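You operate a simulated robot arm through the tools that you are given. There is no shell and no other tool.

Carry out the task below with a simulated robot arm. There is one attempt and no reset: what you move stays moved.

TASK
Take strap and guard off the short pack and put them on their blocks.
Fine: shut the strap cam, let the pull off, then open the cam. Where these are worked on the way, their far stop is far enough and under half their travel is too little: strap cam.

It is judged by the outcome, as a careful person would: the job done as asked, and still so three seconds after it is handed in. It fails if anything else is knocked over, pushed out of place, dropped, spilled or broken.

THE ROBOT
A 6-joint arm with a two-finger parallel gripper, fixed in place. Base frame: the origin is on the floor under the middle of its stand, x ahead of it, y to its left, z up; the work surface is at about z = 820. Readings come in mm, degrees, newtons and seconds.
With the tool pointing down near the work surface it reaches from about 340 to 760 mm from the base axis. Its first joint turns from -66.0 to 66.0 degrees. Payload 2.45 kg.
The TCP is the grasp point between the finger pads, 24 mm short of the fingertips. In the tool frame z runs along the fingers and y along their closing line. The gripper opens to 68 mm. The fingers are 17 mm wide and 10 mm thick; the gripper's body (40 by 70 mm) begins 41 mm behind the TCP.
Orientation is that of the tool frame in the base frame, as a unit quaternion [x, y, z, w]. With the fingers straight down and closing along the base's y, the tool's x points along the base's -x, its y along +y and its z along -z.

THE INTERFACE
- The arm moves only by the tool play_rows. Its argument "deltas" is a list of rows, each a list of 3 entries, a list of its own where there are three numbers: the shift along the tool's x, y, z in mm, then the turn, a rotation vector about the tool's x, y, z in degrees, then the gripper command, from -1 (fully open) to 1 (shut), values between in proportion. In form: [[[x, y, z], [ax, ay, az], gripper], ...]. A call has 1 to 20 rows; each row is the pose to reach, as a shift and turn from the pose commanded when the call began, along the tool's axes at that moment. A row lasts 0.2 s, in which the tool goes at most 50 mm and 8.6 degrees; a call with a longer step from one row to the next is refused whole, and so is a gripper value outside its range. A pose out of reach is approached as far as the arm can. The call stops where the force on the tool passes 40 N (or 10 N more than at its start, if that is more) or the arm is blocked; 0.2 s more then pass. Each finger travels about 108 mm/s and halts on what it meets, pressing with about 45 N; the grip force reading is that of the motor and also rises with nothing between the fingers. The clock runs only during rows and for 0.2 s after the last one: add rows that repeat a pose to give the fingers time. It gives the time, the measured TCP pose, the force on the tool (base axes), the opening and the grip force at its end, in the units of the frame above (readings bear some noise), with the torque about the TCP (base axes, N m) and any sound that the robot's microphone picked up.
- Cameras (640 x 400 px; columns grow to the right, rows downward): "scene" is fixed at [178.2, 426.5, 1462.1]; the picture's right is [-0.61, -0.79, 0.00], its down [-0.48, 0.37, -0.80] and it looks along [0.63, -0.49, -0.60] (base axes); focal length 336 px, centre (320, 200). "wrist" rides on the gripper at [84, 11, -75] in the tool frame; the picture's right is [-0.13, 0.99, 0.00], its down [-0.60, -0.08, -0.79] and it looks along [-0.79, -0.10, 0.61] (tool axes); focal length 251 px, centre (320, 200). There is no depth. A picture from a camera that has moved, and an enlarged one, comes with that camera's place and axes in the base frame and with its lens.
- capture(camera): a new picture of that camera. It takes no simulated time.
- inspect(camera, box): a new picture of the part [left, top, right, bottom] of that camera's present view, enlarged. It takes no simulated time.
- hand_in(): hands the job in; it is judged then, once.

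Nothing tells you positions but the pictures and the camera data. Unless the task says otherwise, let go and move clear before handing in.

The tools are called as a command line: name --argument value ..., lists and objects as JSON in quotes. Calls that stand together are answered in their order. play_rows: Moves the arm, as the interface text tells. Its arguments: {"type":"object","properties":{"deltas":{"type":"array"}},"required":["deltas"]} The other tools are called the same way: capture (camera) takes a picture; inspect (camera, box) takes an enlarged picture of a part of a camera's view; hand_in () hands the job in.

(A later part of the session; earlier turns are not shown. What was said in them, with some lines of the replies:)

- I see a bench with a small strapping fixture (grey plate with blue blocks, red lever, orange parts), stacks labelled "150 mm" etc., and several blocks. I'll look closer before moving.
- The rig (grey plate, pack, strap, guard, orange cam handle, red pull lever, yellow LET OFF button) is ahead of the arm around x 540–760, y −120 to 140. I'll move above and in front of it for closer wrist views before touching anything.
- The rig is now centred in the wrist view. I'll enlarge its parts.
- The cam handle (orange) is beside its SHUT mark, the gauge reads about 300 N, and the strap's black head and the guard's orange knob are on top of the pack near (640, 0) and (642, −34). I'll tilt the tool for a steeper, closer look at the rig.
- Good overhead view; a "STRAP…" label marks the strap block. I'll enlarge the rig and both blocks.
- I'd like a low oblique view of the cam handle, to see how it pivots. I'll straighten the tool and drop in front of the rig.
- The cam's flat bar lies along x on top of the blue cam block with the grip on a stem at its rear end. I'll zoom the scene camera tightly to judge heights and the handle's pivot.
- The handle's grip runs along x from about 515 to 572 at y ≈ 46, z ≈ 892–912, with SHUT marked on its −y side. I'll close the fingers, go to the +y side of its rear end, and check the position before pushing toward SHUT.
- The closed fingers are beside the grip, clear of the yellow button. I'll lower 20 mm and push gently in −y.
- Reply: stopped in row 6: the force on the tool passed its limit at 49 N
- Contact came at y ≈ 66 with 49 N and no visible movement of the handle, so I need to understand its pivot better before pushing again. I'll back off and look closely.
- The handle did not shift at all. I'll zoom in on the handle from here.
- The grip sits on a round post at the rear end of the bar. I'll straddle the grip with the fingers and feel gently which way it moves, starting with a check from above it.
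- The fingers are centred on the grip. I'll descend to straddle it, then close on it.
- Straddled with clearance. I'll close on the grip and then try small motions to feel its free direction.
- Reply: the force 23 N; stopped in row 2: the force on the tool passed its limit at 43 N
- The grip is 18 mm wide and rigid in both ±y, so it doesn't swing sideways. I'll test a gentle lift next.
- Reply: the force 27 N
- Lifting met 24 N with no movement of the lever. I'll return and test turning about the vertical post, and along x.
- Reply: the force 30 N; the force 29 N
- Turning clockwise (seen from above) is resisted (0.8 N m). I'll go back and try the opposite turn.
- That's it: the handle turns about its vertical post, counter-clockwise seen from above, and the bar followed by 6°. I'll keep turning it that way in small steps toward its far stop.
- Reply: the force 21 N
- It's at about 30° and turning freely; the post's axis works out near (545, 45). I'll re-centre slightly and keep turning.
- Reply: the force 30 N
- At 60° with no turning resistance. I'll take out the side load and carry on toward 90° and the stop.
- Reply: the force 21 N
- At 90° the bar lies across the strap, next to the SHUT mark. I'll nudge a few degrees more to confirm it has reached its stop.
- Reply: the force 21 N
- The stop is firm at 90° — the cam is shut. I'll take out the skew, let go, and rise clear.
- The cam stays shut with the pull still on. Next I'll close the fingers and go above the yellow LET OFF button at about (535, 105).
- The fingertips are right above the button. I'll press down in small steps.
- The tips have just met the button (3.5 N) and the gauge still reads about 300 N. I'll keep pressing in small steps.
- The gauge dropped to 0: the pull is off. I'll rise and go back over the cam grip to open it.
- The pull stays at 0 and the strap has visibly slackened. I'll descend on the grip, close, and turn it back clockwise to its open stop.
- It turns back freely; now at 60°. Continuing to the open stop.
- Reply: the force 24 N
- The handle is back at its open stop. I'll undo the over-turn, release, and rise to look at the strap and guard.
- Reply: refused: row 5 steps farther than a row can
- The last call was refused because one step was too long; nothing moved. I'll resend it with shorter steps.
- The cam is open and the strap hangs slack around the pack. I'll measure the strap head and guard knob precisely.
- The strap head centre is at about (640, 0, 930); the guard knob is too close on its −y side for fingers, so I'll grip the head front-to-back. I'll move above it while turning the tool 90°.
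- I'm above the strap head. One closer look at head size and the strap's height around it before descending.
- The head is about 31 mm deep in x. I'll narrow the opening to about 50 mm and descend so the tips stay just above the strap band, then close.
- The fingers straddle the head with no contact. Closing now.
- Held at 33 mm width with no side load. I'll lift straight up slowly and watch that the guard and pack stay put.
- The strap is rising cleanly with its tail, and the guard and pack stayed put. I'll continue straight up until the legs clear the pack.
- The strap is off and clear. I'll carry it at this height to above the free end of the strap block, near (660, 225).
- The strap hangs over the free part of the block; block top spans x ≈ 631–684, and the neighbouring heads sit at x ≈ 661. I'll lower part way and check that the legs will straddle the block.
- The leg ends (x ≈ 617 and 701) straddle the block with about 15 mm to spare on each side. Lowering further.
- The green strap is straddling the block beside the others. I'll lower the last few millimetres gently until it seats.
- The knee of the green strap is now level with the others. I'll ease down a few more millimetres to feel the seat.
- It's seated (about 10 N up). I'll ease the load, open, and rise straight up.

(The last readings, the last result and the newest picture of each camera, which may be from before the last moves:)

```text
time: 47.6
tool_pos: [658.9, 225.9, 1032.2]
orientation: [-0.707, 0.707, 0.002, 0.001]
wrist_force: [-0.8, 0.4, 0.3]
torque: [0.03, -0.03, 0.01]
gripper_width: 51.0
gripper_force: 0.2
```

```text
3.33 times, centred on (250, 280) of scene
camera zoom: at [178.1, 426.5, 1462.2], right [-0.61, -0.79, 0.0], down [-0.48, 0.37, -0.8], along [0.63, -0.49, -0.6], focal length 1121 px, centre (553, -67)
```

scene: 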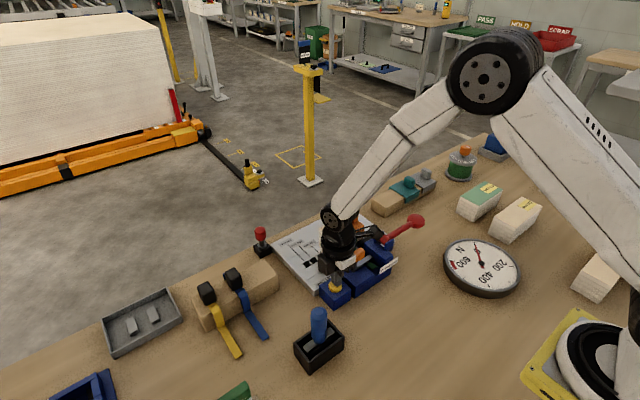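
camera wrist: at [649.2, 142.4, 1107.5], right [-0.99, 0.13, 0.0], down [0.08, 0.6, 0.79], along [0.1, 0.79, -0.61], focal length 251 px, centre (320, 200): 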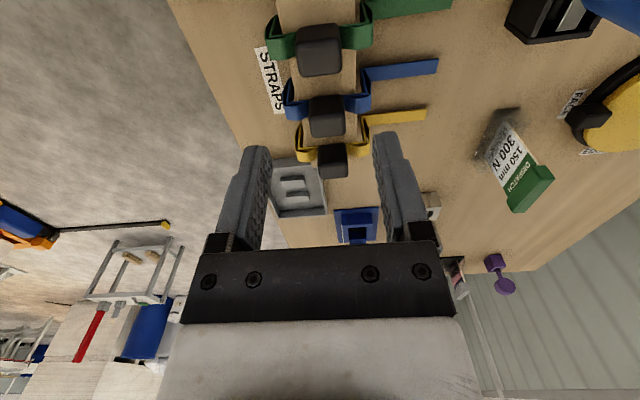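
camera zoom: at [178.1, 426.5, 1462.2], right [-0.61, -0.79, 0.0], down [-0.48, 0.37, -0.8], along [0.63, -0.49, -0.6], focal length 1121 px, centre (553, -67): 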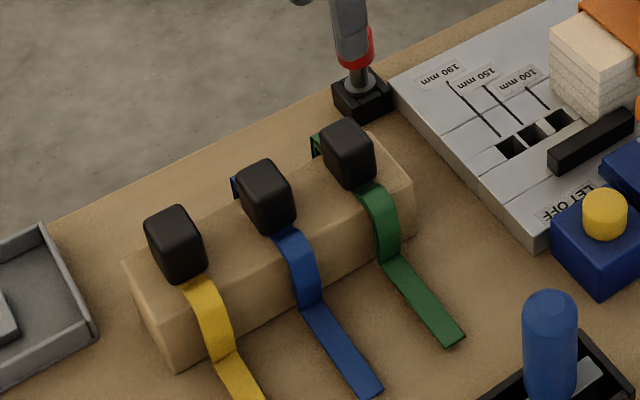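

The strap sits on its block matching the other two. Now the guard: I'll turn the tool back and move above its orange knob near (642, −34).

play_rows --deltas '[[[20, 1, -5], [0, 0, 7.5], -0.5], [[42, 3, -10], [0, 0, 15], -0.5], [[65, 4, -10], [0, 0, 22.5], -0.5], [[87, 6, -10], [0, 0, 30], -0.5], [[108, 7, -10], [0, 0, 37.5], -0.5], [[130, 8, -10], [0, 0, 45], -0.5], [[152, 10, -10], [0, 0, 52.5], -0.5], [[174, 11, -10], [0, 0, 60], -0.5], [[195, 13, -10], [0, 0, 67.5], -0.5], [[217, 14, -10], [0, 0, 75], -0.5], [[240, 16, -5], [0, 0, 82.5], -0.5], [[260, 17, 0], [0, 0, 90], -0.5], [[260, 17, 0], [0, 0, 90], -0.5]]'

capture --camera "wrist"

inspect --camera "scene" --box '[310, 180, 410, 270]'

```text
time: 50.4
tool_pos: [642.2, -36.9, 1032.2]
orientation: [0.001, 1.0, 0.002, 0.0]
wrist_force: [0.6, -0.1, -0.7]
torque: [-0.02, -0.03, 0.0]
gripper_width: 51.0
gripper_force: 0.0
```

```text
taken
camera wrist: at [559.0, -24.1, 1106.5], right [0.13, 0.99, 0.0], down [0.6, -0.08, 0.79], along [0.79, -0.1, -0.61], focal length 251 px, centre (320, 200)
```

wrist: 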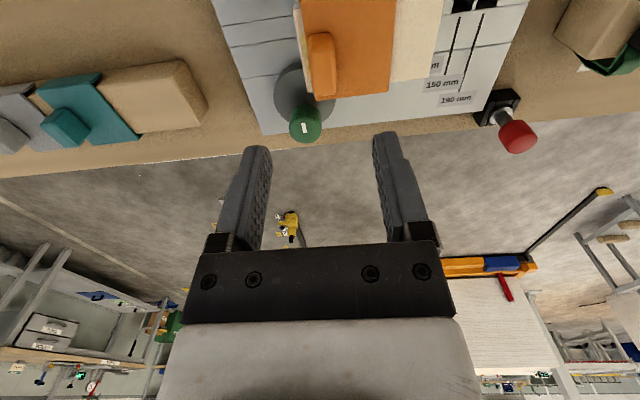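

```text
4.44 times, centred on (360, 225) of scene
camera zoom: at [178.2, 426.5, 1462.1], right [-0.61, -0.79, 0.0], down [-0.48, 0.37, -0.8], along [0.63, -0.49, -0.6], focal length 1494 px, centre (142, 89)
```

zoom: 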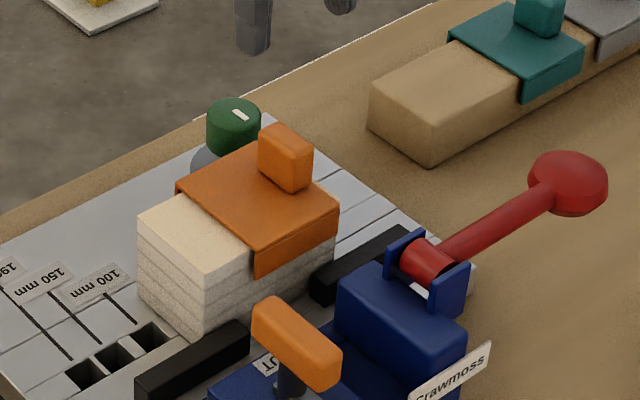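

The knob centre is at about (642.5, −34.4, 921), top near 938. I'll descend with the fingers on its y sides, tips just above the guard's plate.

play_rows --deltas '[[[0, 2.5, 20], [0, 0, 0], -0.4], [[0, 2.5, 45], [0, 0, 0], -0.4], [[0, 2.5, 70], [0, 0, 0], -0.4], [[0, 2.5, 85], [0, 0, 0], -0.4], [[0, 2.5, 92], [0, 0, 0], -0.4], [[0, 2.5, 95], [0, 0, 0], -0.4]]'

capture --camera "wrist"

inspect --camera "scene" --box '[310, 180, 410, 270]'

```text
time: 51.8
tool_pos: [641.7, -32.3, 936.9]
orientation: [0.001, 1.0, 0.002, 0.0]
wrist_force: [0.0, 0.8, -0.4]
torque: [0.0, 0.0, 0.0]
gripper_width: 47.7
gripper_force: 0.2
```

```text
taken
camera wrist: at [559.0, -20.6, 1011.6], right [0.13, 0.99, 0.0], down [0.6, -0.08, 0.79], along [0.79, -0.1, -0.61], focal length 251 px, centre (320, 200)
```

wrist: 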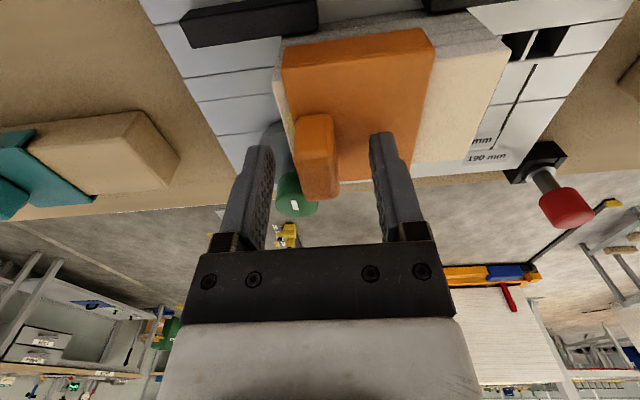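

```text
4.44 times, centred on (360, 225) of scene
camera zoom: at [178.2, 426.5, 1462.1], right [-0.61, -0.79, 0.0], down [-0.48, 0.37, -0.8], along [0.63, -0.49, -0.6], focal length 1494 px, centre (142, 89)
```

zoom: 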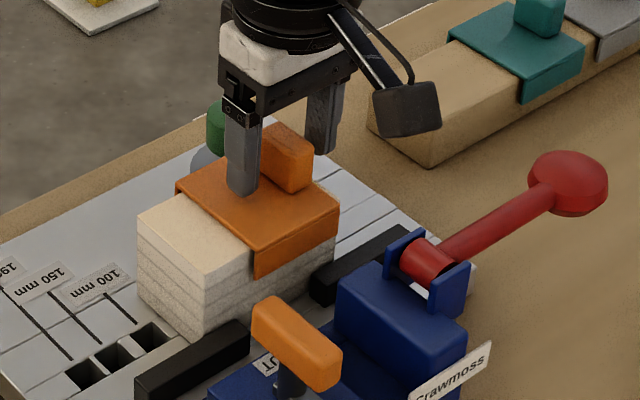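

The knob is centred between the fingers. Closing, then a small lift to test.

play_rows --deltas '[[[0, 0, 0], [0, 0, 0], 1], [[0, 0, 0], [0, 0, 0], 1], [[0, 0, 0], [0, 0, 0], 1]]'

play_rows --deltas '[[[0, 0, -4], [0, 0, 0], 1], [[0, 0, -8], [0, 0, 0], 1], [[0, 0, -12], [0, 0, 0], 1], [[0, 0, -16], [0, 0, 0], 1]]'

inspect --camera "scene" --box '[310, 170, 410, 270]'

capture --camera "wrist"

```text
time: 52.6
tool_pos: [642.6, -32.7, 936.5]
orientation: [0.0, 1.0, 0.002, 0.0]
wrist_force: [0.3, -0.4, -0.1]
torque: [-0.02, -0.01, 0.0]
gripper_width: 17.2
gripper_force: 35.5
```

```text
time: 53.6
tool_pos: [641.9, -33.3, 954.7]
orientation: [-0.001, 1.0, 0.002, -0.001]
wrist_force: [-0.9, -0.3, -0.4]
torque: [0.01, -0.01, 0.0]
gripper_width: 17.0
gripper_force: 35.8
```

```text
4.00 times, centred on (360, 220) of scene
camera zoom: at [178.2, 426.5, 1462.1], right [-0.61, -0.79, 0.0], down [-0.48, 0.37, -0.8], along [0.63, -0.49, -0.6], focal length 1345 px, centre (160, 120)
```

zoom: 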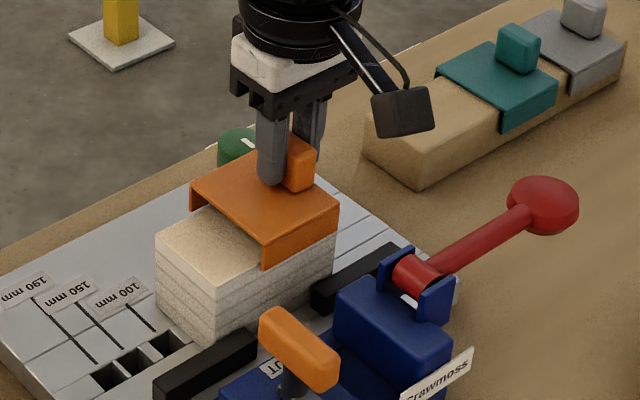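

```text
taken
camera wrist: at [558.9, -21.1, 1029.0], right [0.13, 0.99, 0.0], down [0.6, -0.08, 0.79], along [0.79, -0.1, -0.61], focal length 251 px, centre (320, 200)
```

wrist: 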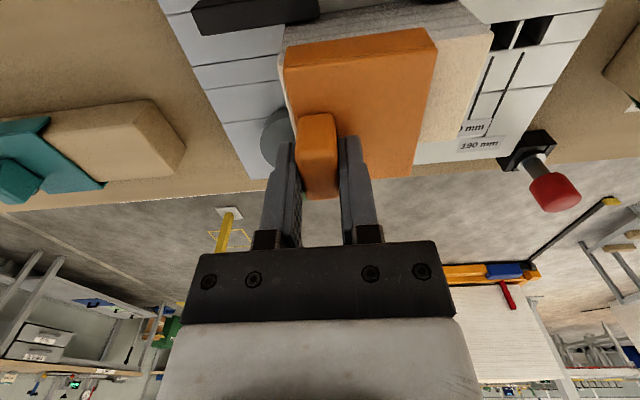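

The guard comes off cleanly and the pack stays put. I'll lift well clear and carry it toward the free end of the guard block, stopping above it to check.

play_rows --deltas '[[[0, 0, -20], [0, 0, 0], 1], [[0, 0, -45], [0, 0, 0], 1], [[0, 0, -70], [0, 0, 0], 1], [[0, 0, -85], [0, 0, 0], 1], [[-5, -15, -90], [0, 0, 0], 1], [[-12, -45, -90], [0, 0, 0], 1], [[-19, -80, -90], [0, 0, 0], 1], [[-27, -115, -90], [0, 0, 0], 1], [[-35, -150, -90], [0, 0, 0], 1], [[-40, -180, -90], [0, 0, 0], 1], [[-43, -195, -90], [0, 0, 0], 1], [[-43, -199, -90], [0, 0, 0], 1], [[-43, -199, -90], [0, 0, 0], 1]]'

capture --camera "wrist"

inspect --camera "scene" --box '[340, 110, 470, 220]'

inspect --camera "scene" --box '[240, 190, 420, 310]'

```text
time: 56.4
tool_pos: [684.4, -230.8, 1041.9]
orientation: [0.0, 1.0, 0.002, -0.001]
wrist_force: [0.8, 0.0, -0.4]
torque: [-0.02, 0.01, 0.0]
gripper_width: 17.0
gripper_force: 36.1
```

```text
taken
camera wrist: at [602.2, -219.8, 1117.0], right [0.13, 0.99, 0.0], down [0.6, -0.08, 0.79], along [0.79, -0.1, -0.61], focal length 251 px, centre (320, 200)
```

wrist: 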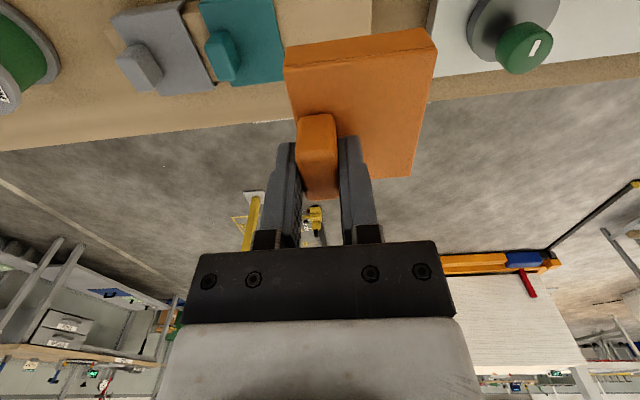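

```text
3.64 times, centred on (405, 165) of scene
camera zoom: at [178.2, 426.5, 1462.1], right [-0.61, -0.79, 0.0], down [-0.48, 0.37, -0.8], along [0.63, -0.49, -0.6], focal length 1223 px, centre (11, 327)
```

zoom: 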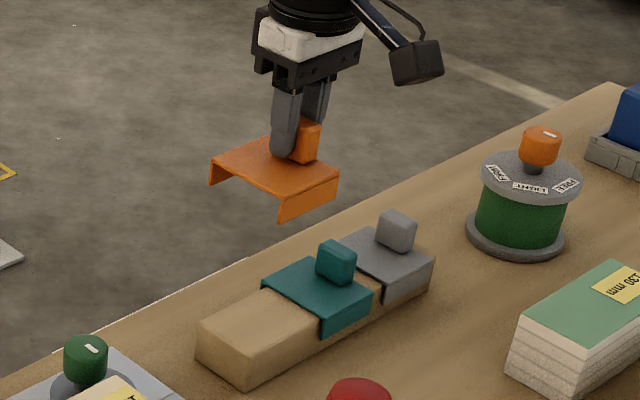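

```text
3.33 times, centred on (330, 250) of scene
camera zoom: at [178.2, 426.5, 1462.1], right [-0.61, -0.79, 0.0], down [-0.48, 0.37, -0.8], along [0.63, -0.49, -0.6], focal length 1121 px, centre (287, 33)
```

zoom: 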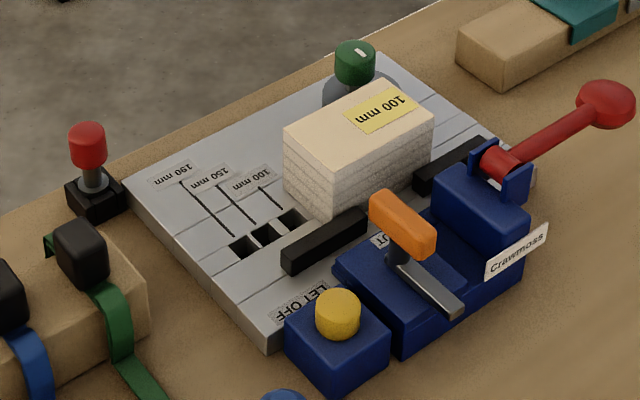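

The pack (marked 100 mm) stayed in place. I'll zoom on the guard block to fix the third position relative to the teal and grey guards.

inspect --camera "wrist" --box '[90, 0, 450, 190]'

inspect --camera "scene" --box '[385, 150, 470, 230]'

```text
1.78 times, centred on (270, 95) of wrist
camera zoom: at [602.2, -219.8, 1117.0], right [0.13, 0.99, 0.0], down [0.6, -0.08, 0.79], along [0.79, -0.1, -0.61], focal length 447 px, centre (409, 387)
```

zoom: 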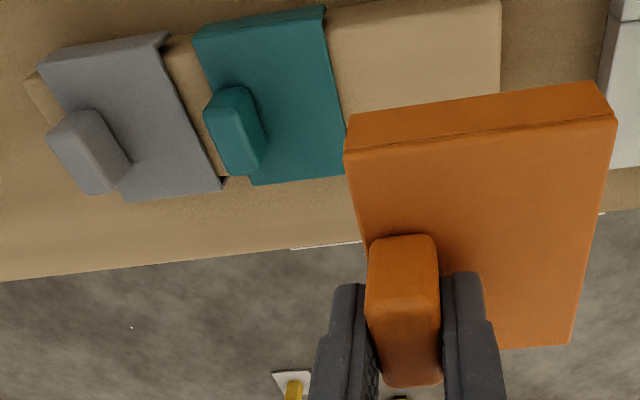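

```text
5.00 times, centred on (428, 190) of scene
camera zoom: at [178.2, 426.5, 1462.1], right [-0.61, -0.79, 0.0], down [-0.48, 0.37, -0.8], along [0.63, -0.49, -0.6], focal length 1681 px, centre (-218, 250)
```

zoom: 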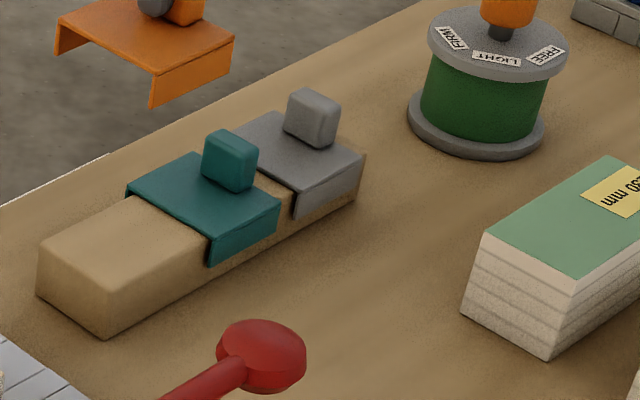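

The third place works out at guard-centre y ≈ −224 (knob y ≈ −244), x ≈ 689, leaving a gap to the teal guard and staying within the block's end at y ≈ −191. I'll shift there and lower part way.

play_rows --deltas '[[[-4.6, -13, 0], [0, 0, 0], 1], [[-4.6, -13, 20], [0, 0, 0], 1], [[-4.6, -13, 45], [0, 0, 0], 1], [[-4.6, -13, 70], [0, 0, 0], 1], [[-4.6, -13, 85], [0, 0, 0], 1], [[-4.6, -13, 92], [0, 0, 0], 1], [[-4.6, -13, 92], [0, 0, 0], 1]]'

capture --camera "wrist"

inspect --camera "scene" --box '[365, 150, 465, 230]'

inspect --camera "wrist" --box '[90, 0, 450, 190]'

```text
time: 58.0
tool_pos: [690.9, -244.7, 951.3]
orientation: [0.0, 1.0, 0.002, 0.001]
wrist_force: [0.6, -0.1, 0.2]
torque: [0.02, 0.03, 0.01]
gripper_width: 16.9
gripper_force: 36.0
```

```text
taken
camera wrist: at [607.4, -232.9, 1026.0], right [0.13, 0.99, 0.0], down [0.6, -0.08, 0.79], along [0.79, -0.1, -0.61], focal length 251 px, centre (320, 200)
```

wrist: 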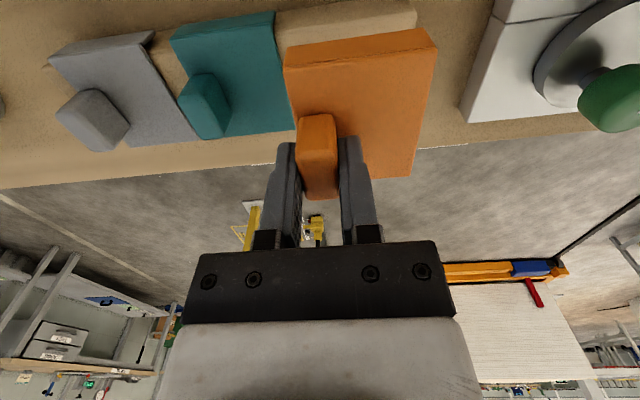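

```text
5.00 times, centred on (415, 190) of scene
camera zoom: at [178.2, 426.5, 1462.1], right [-0.61, -0.79, 0.0], down [-0.48, 0.37, -0.8], along [0.63, -0.49, -0.6], focal length 1681 px, centre (-155, 250)
```

zoom: 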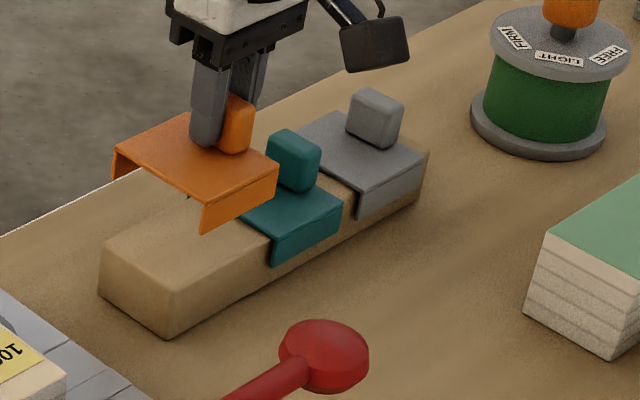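

```text
1.78 times, centred on (270, 95) of wrist
camera zoom: at [607.4, -232.9, 1026.0], right [0.13, 0.99, 0.0], down [0.6, -0.08, 0.79], along [0.79, -0.1, -0.61], focal length 447 px, centre (409, 387)
```

zoom: 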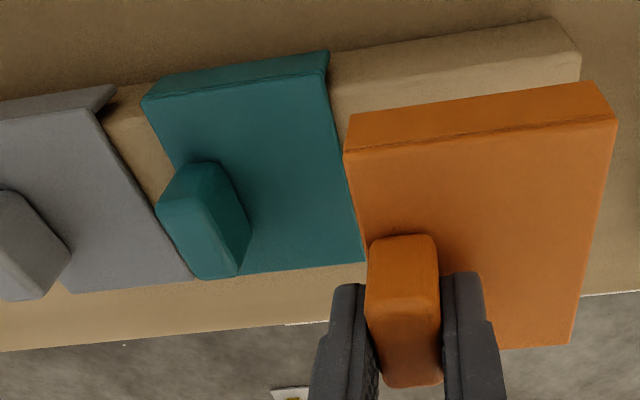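

The guard is lined up: about 10 mm from the teal guard and within the block's end, with its flanges outside the block's front and back faces. Lowering in small steps.

play_rows --deltas '[[[0, 0, 8], [0, 0, 0], 1], [[0, 0, 16], [0, 0, 0], 1], [[0, 0, 24], [0, 0, 0], 1], [[0, 0, 30], [0, 0, 0], 1], [[0, 0, 36], [0, 0, 0], 1]]'

inspect --camera "scene" --box '[365, 150, 465, 230]'

inspect --camera "wrist" --box '[90, 0, 450, 190]'

```text
time: 59.2
tool_pos: [691.4, -244.7, 914.9]
orientation: [-0.001, 1.0, 0.001, 0.0]
wrist_force: [-0.1, -0.8, -0.5]
torque: [-0.01, -0.02, -0.01]
gripper_width: 16.9
gripper_force: 35.4
```

```text
5.00 times, centred on (415, 190) of scene
camera zoom: at [178.2, 426.5, 1462.1], right [-0.61, -0.79, 0.0], down [-0.48, 0.37, -0.8], along [0.63, -0.49, -0.6], focal length 1681 px, centre (-155, 250)
```

zoom: 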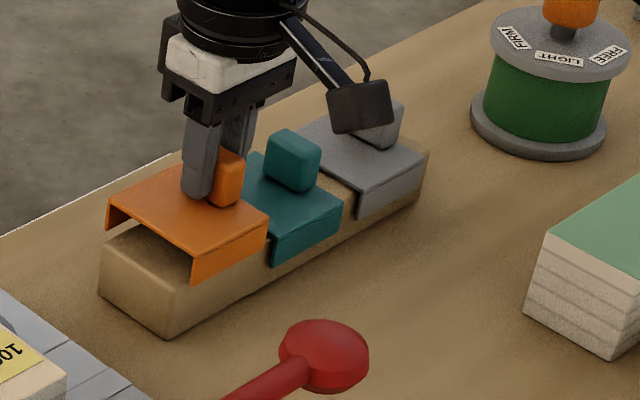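

```text
1.78 times, centred on (270, 95) of wrist
camera zoom: at [607.6, -232.8, 989.2], right [0.13, 0.99, 0.0], down [0.6, -0.08, 0.79], along [0.79, -0.1, -0.61], focal length 447 px, centre (409, 387)
```

zoom: 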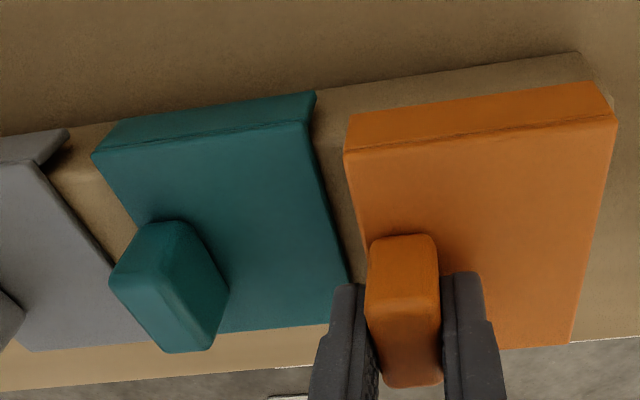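

No contact yet and the front flange hangs in front of the block. Lowering the last bit until it rests.

play_rows --deltas '[[[0, 0, 3], [0, 0, 0], 1], [[0, 0, 6], [0, 0, 0], 1], [[0, 0, 8], [0, 0, 0], 1], [[0, 0, 9.5], [0, 0, 0], 1], [[0, 0, 9.5], [0, 0, 0], 1]]'

inspect --camera "scene" --box '[365, 150, 465, 230]'

```text
time: 60.4
tool_pos: [690.1, -244.4, 904.9]
orientation: [0.0, 1.0, 0.001, -0.001]
wrist_force: [-0.3, -0.1, -0.8]
torque: [-0.02, 0.0, 0.0]
gripper_width: 17.2
gripper_force: 35.5
```

```text
5.00 times, centred on (415, 190) of scene
camera zoom: at [178.2, 426.5, 1462.1], right [-0.61, -0.79, 0.0], down [-0.48, 0.37, -0.8], along [0.63, -0.49, -0.6], focal length 1681 px, centre (-155, 250)
```

zoom: 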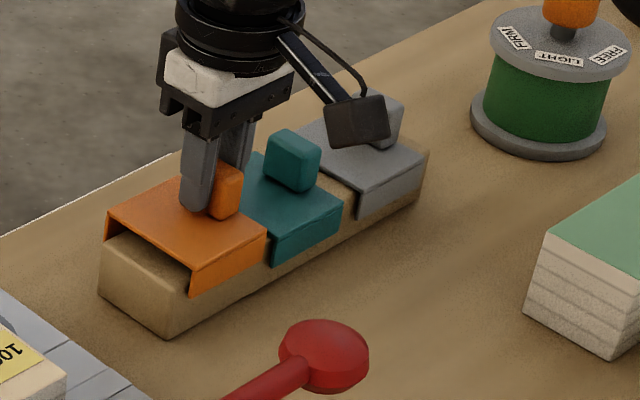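

Still hanging free, a few millimetres above the block. I'll keep easing down.

play_rows --deltas '[[[0, 0, 1.5], [0, 0, 0], 1], [[0, 0, 3], [0, 0, 0], 1], [[0, 0, 4.5], [0, 0, 0], 1], [[0, 0, 5], [0, 0, 0], 1]]'

inspect --camera "scene" --box '[365, 150, 465, 230]'

```text
time: 61.4
tool_pos: [690.8, -245.8, 900.2]
orientation: [0.0, 1.0, 0.002, -0.001]
wrist_force: [0.3, -0.6, -0.8]
torque: [-0.02, 0.0, 0.03]
gripper_width: 16.9
gripper_force: 35.3
```

```text
5.00 times, centred on (415, 190) of scene
camera zoom: at [178.2, 426.5, 1462.1], right [-0.61, -0.79, 0.0], down [-0.48, 0.37, -0.8], along [0.63, -0.49, -0.6], focal length 1681 px, centre (-155, 250)
```

zoom: 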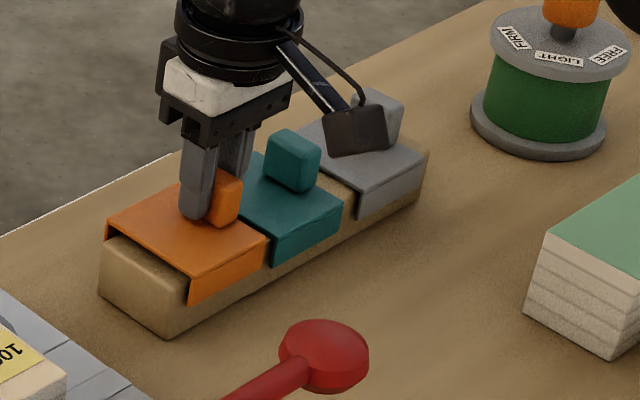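

play_rows --deltas '[[[0, 0, 1], [0, 0, 0], 1], [[0, 0, 2], [0, 0, 0], 1], [[0, 0, 3], [0, 0, 0], 1], [[0, 0, 3], [0, 0, 0], 1]]'

inspect --camera "scene" --box '[365, 150, 465, 230]'

```text
time: 62.4
tool_pos: [691.1, -244.4, 896.0]
orientation: [-0.001, 1.0, 0.001, 0.001]
wrist_force: [-0.3, 0.1, 0.2]
torque: [-0.02, 0.0, 0.0]
gripper_width: 17.3
gripper_force: 35.5
```

```text
5.00 times, centred on (415, 190) of scene
camera zoom: at [178.2, 426.5, 1462.1], right [-0.61, -0.79, 0.0], down [-0.48, 0.37, -0.8], along [0.63, -0.49, -0.6], focal length 1681 px, centre (-155, 250)
```

zoom: 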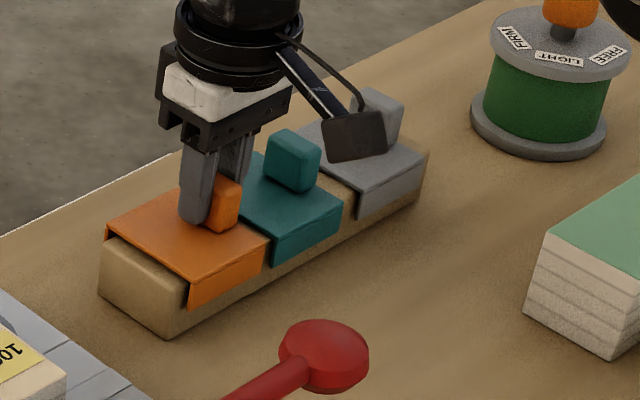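

A few millimetres remain by comparison with the teal guard. Continuing.

play_rows --deltas '[[[0, 0, 1], [0, 0, 0], 1], [[0, 0, 2], [0, 0, 0], 1], [[0, 0, 3], [0, 0, 0], 1], [[0, 0, 3], [0, 0, 0], 1]]'

inspect --camera "scene" --box '[365, 150, 465, 230]'

```text
time: 63.4
tool_pos: [692.5, -243.9, 893.5]
orientation: [0.0, 1.0, 0.001, 0.0]
wrist_force: [-0.1, 0.3, -0.2]
torque: [-0.01, -0.02, -0.05]
gripper_width: 16.9
gripper_force: 35.2
```

```text
5.00 times, centred on (415, 190) of scene
camera zoom: at [178.2, 426.5, 1462.1], right [-0.61, -0.79, 0.0], down [-0.48, 0.37, -0.8], along [0.63, -0.49, -0.6], focal length 1681 px, centre (-155, 250)
```

zoom: 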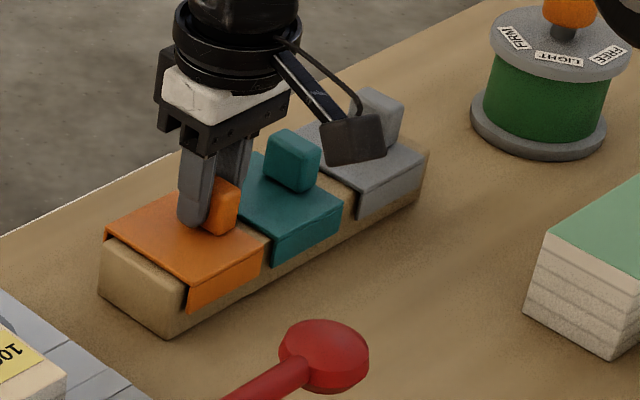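

play_rows --deltas '[[[0, 0, 1], [0, 0, 0], 1], [[0, 0, 2], [0, 0, 0], 1], [[0, 0, 2], [0, 0, 0], 1]]'

inspect --camera "scene" --box '[375, 165, 435, 225]'

inspect --camera "wrist" --box '[90, 0, 450, 190]'

```text
time: 64.2
tool_pos: [690.7, -244.7, 893.2]
orientation: [0.0, 1.0, 0.001, 0.002]
wrist_force: [-0.7, 0.6, 5.7]
torque: [-0.02, 0.15, 0.0]
gripper_width: 16.7
gripper_force: 35.8
```

```text
6.67 times, centred on (405, 195) of scene
camera zoom: at [178.0, 426.6, 1462.2], right [-0.61, -0.79, 0.0], down [-0.48, 0.37, -0.8], along [0.63, -0.49, -0.6], focal length 2242 px, centre (-247, 233)
```

zoom: 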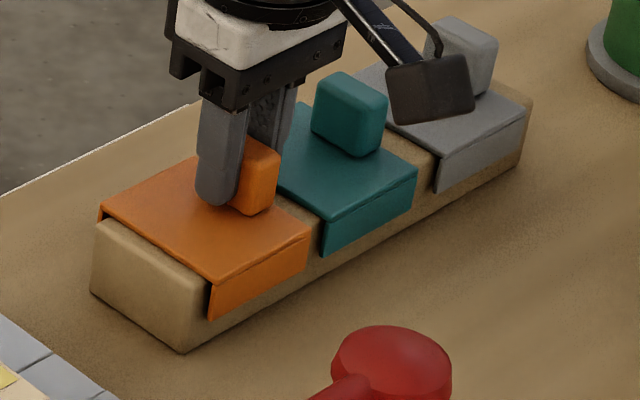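

```text
1.78 times, centred on (270, 95) of wrist
camera zoom: at [607.5, -232.9, 967.3], right [0.13, 0.99, 0.0], down [0.6, -0.08, 0.79], along [0.79, -0.1, -0.61], focal length 447 px, centre (409, 387)
```

zoom: 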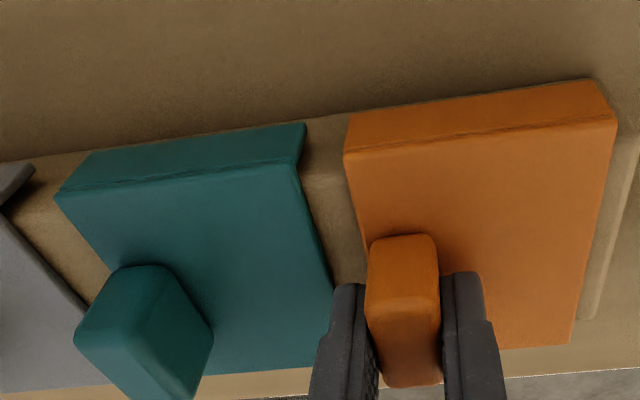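

The guard rests on the block (about 6 N). I'll ease the load, open moderately so the −y finger stays above the teal guard, and rise straight up.

play_rows --deltas '[[[0, 0, -0.5], [0, 0, 0], 1], [[0, 0, -0.5], [0, 0, 0], 0.2], [[0, 0, -0.5], [0, 0, 0], 0.05], [[0, 0, -0.5], [0, 0, 0], 0.05], [[0, 0, -12], [0, 0, 0], 0.05], [[0, 0, -35], [0, 0, 0], 0.05], [[0, 0, -70], [0, 0, 0], 0.05], [[0, 0, -115], [0, 0, 0], 0.05]]'

capture --camera "wrist"

inspect --camera "scene" --box '[365, 150, 465, 230]'

```text
time: 66.0
tool_pos: [690.8, -245.1, 1010.7]
orientation: [0.0, 1.0, 0.002, -0.001]
wrist_force: [-0.2, -0.3, -0.1]
torque: [0.05, 0.0, 0.0]
gripper_width: 32.6
gripper_force: 0.0
```

```text
taken
camera wrist: at [607.7, -234.3, 1084.5], right [0.13, 0.99, 0.0], down [0.6, -0.08, 0.79], along [0.79, -0.1, -0.61], focal length 251 px, centre (320, 200)
```

wrist: 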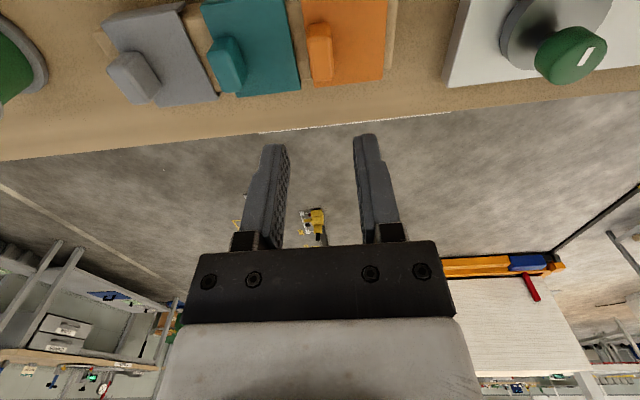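

```text
5.00 times, centred on (415, 190) of scene
camera zoom: at [178.1, 426.5, 1462.1], right [-0.61, -0.79, 0.0], down [-0.48, 0.37, -0.8], along [0.63, -0.49, -0.6], focal length 1681 px, centre (-155, 250)
```

zoom: 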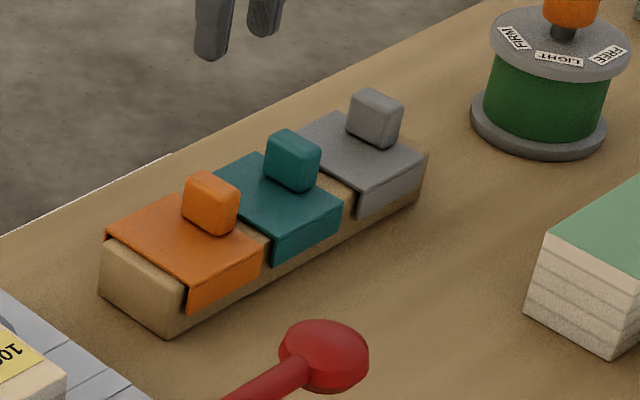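

Both parts are on their blocks. I'll back the arm away to a clear pose and check the whole bench.

play_rows --deltas '[[[10, 5, -40], [0, 0, 0], 0.05], [[40, 20, -75], [0, 0, 0], 0.05], [[75, 37, -100], [0, 0, 0], 0.05], [[112, 55, -120], [0, 0, 0], 0.05], [[150, 73, -135], [0, 0, 0], 0.05], [[188, 91, -145], [0, 0, 0], 0.05], [[226, 109, -150], [0, 0, 0], 0.05], [[260, 125, -150], [0, 0, 0], 0.05], [[260, 125, -150], [0, 0, 0], -1]]'

capture --camera "scene"

inspect --camera "scene" --box '[180, 190, 420, 340]'

inspect --camera "scene" --box '[360, 140, 530, 305]'

capture --camera "wrist"

```text
time: 68.0
tool_pos: [429.0, -122.5, 1157.5]
orientation: [0.0, 1.0, 0.002, 0.001]
wrist_force: [-0.1, 0.2, -0.3]
torque: [0.0, -0.02, -0.01]
gripper_width: 67.9
gripper_force: 0.0
```

```text
taken
```

scene: 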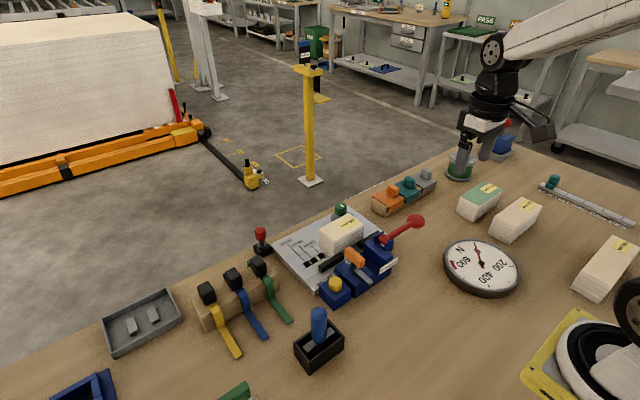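

```text
2.67 times, centred on (300, 265) of scene
camera zoom: at [178.1, 426.5, 1462.1], right [-0.61, -0.79, 0.0], down [-0.48, 0.37, -0.8], along [0.63, -0.49, -0.6], focal length 897 px, centre (373, 27)
```

zoom: 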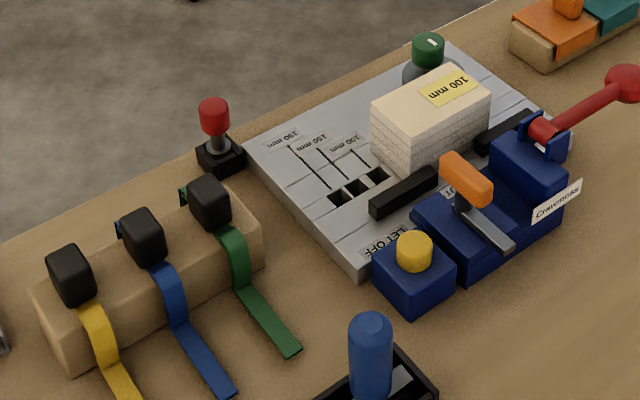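

```text
2.42 times, centred on (445, 222) of scene
camera zoom: at [178.1, 426.5, 1462.1], right [-0.61, -0.79, 0.0], down [-0.48, 0.37, -0.8], along [0.63, -0.49, -0.6], focal length 815 px, centre (17, 146)
```

zoom: 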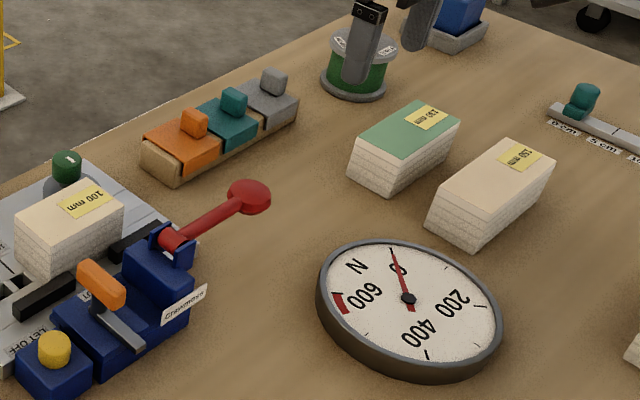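

```text
taken
camera wrist: at [346.7, -110.5, 1231.9], right [0.13, 0.99, 0.0], down [0.6, -0.08, 0.79], along [0.79, -0.1, -0.61], focal length 251 px, centre (320, 200)
```

wrist: 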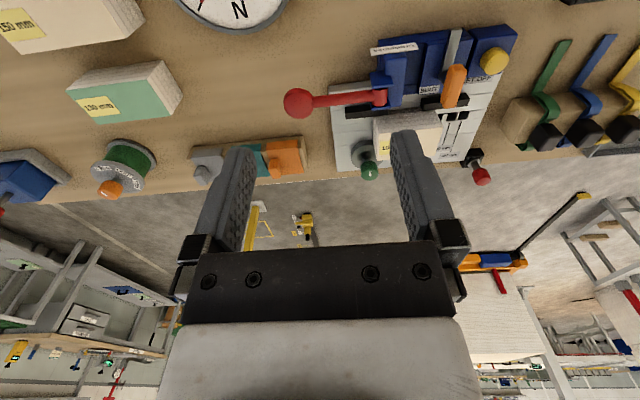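

The green strap is on the strap block, the orange guard is on the guard block, and the cam is open with the gauge at 0. The pack and everything else are in place and the arm is clear, so I'm handing in.

hand_in

```text
The job is handed in.
```

I took the strap and guard off the short pack (marked 100 mm) and put each on its own block. The job is handed in; no verdict has come back yet.

- **Release:** I turned the strap cam through about 90° to its stop at SHUT and pressed LET OFF. The gauge fell from about 300 N to 0, and then I turned the cam back to its open stop.
- **Strap:** the green strap sits at the free end of the strap block, level with the blue and yellow ones.
- **Guard:** the orange guard sits at the free end of the guard block, about 10 mm from the teal one.
- **Everything else:** in the final pictures the pack is still in place on the rig and nothing else looks moved.

Before I worked out that the cam handle turns about its post, I pushed and pulled it the wrong way, with up to 49 N. It did not shift, and I saw no damage.
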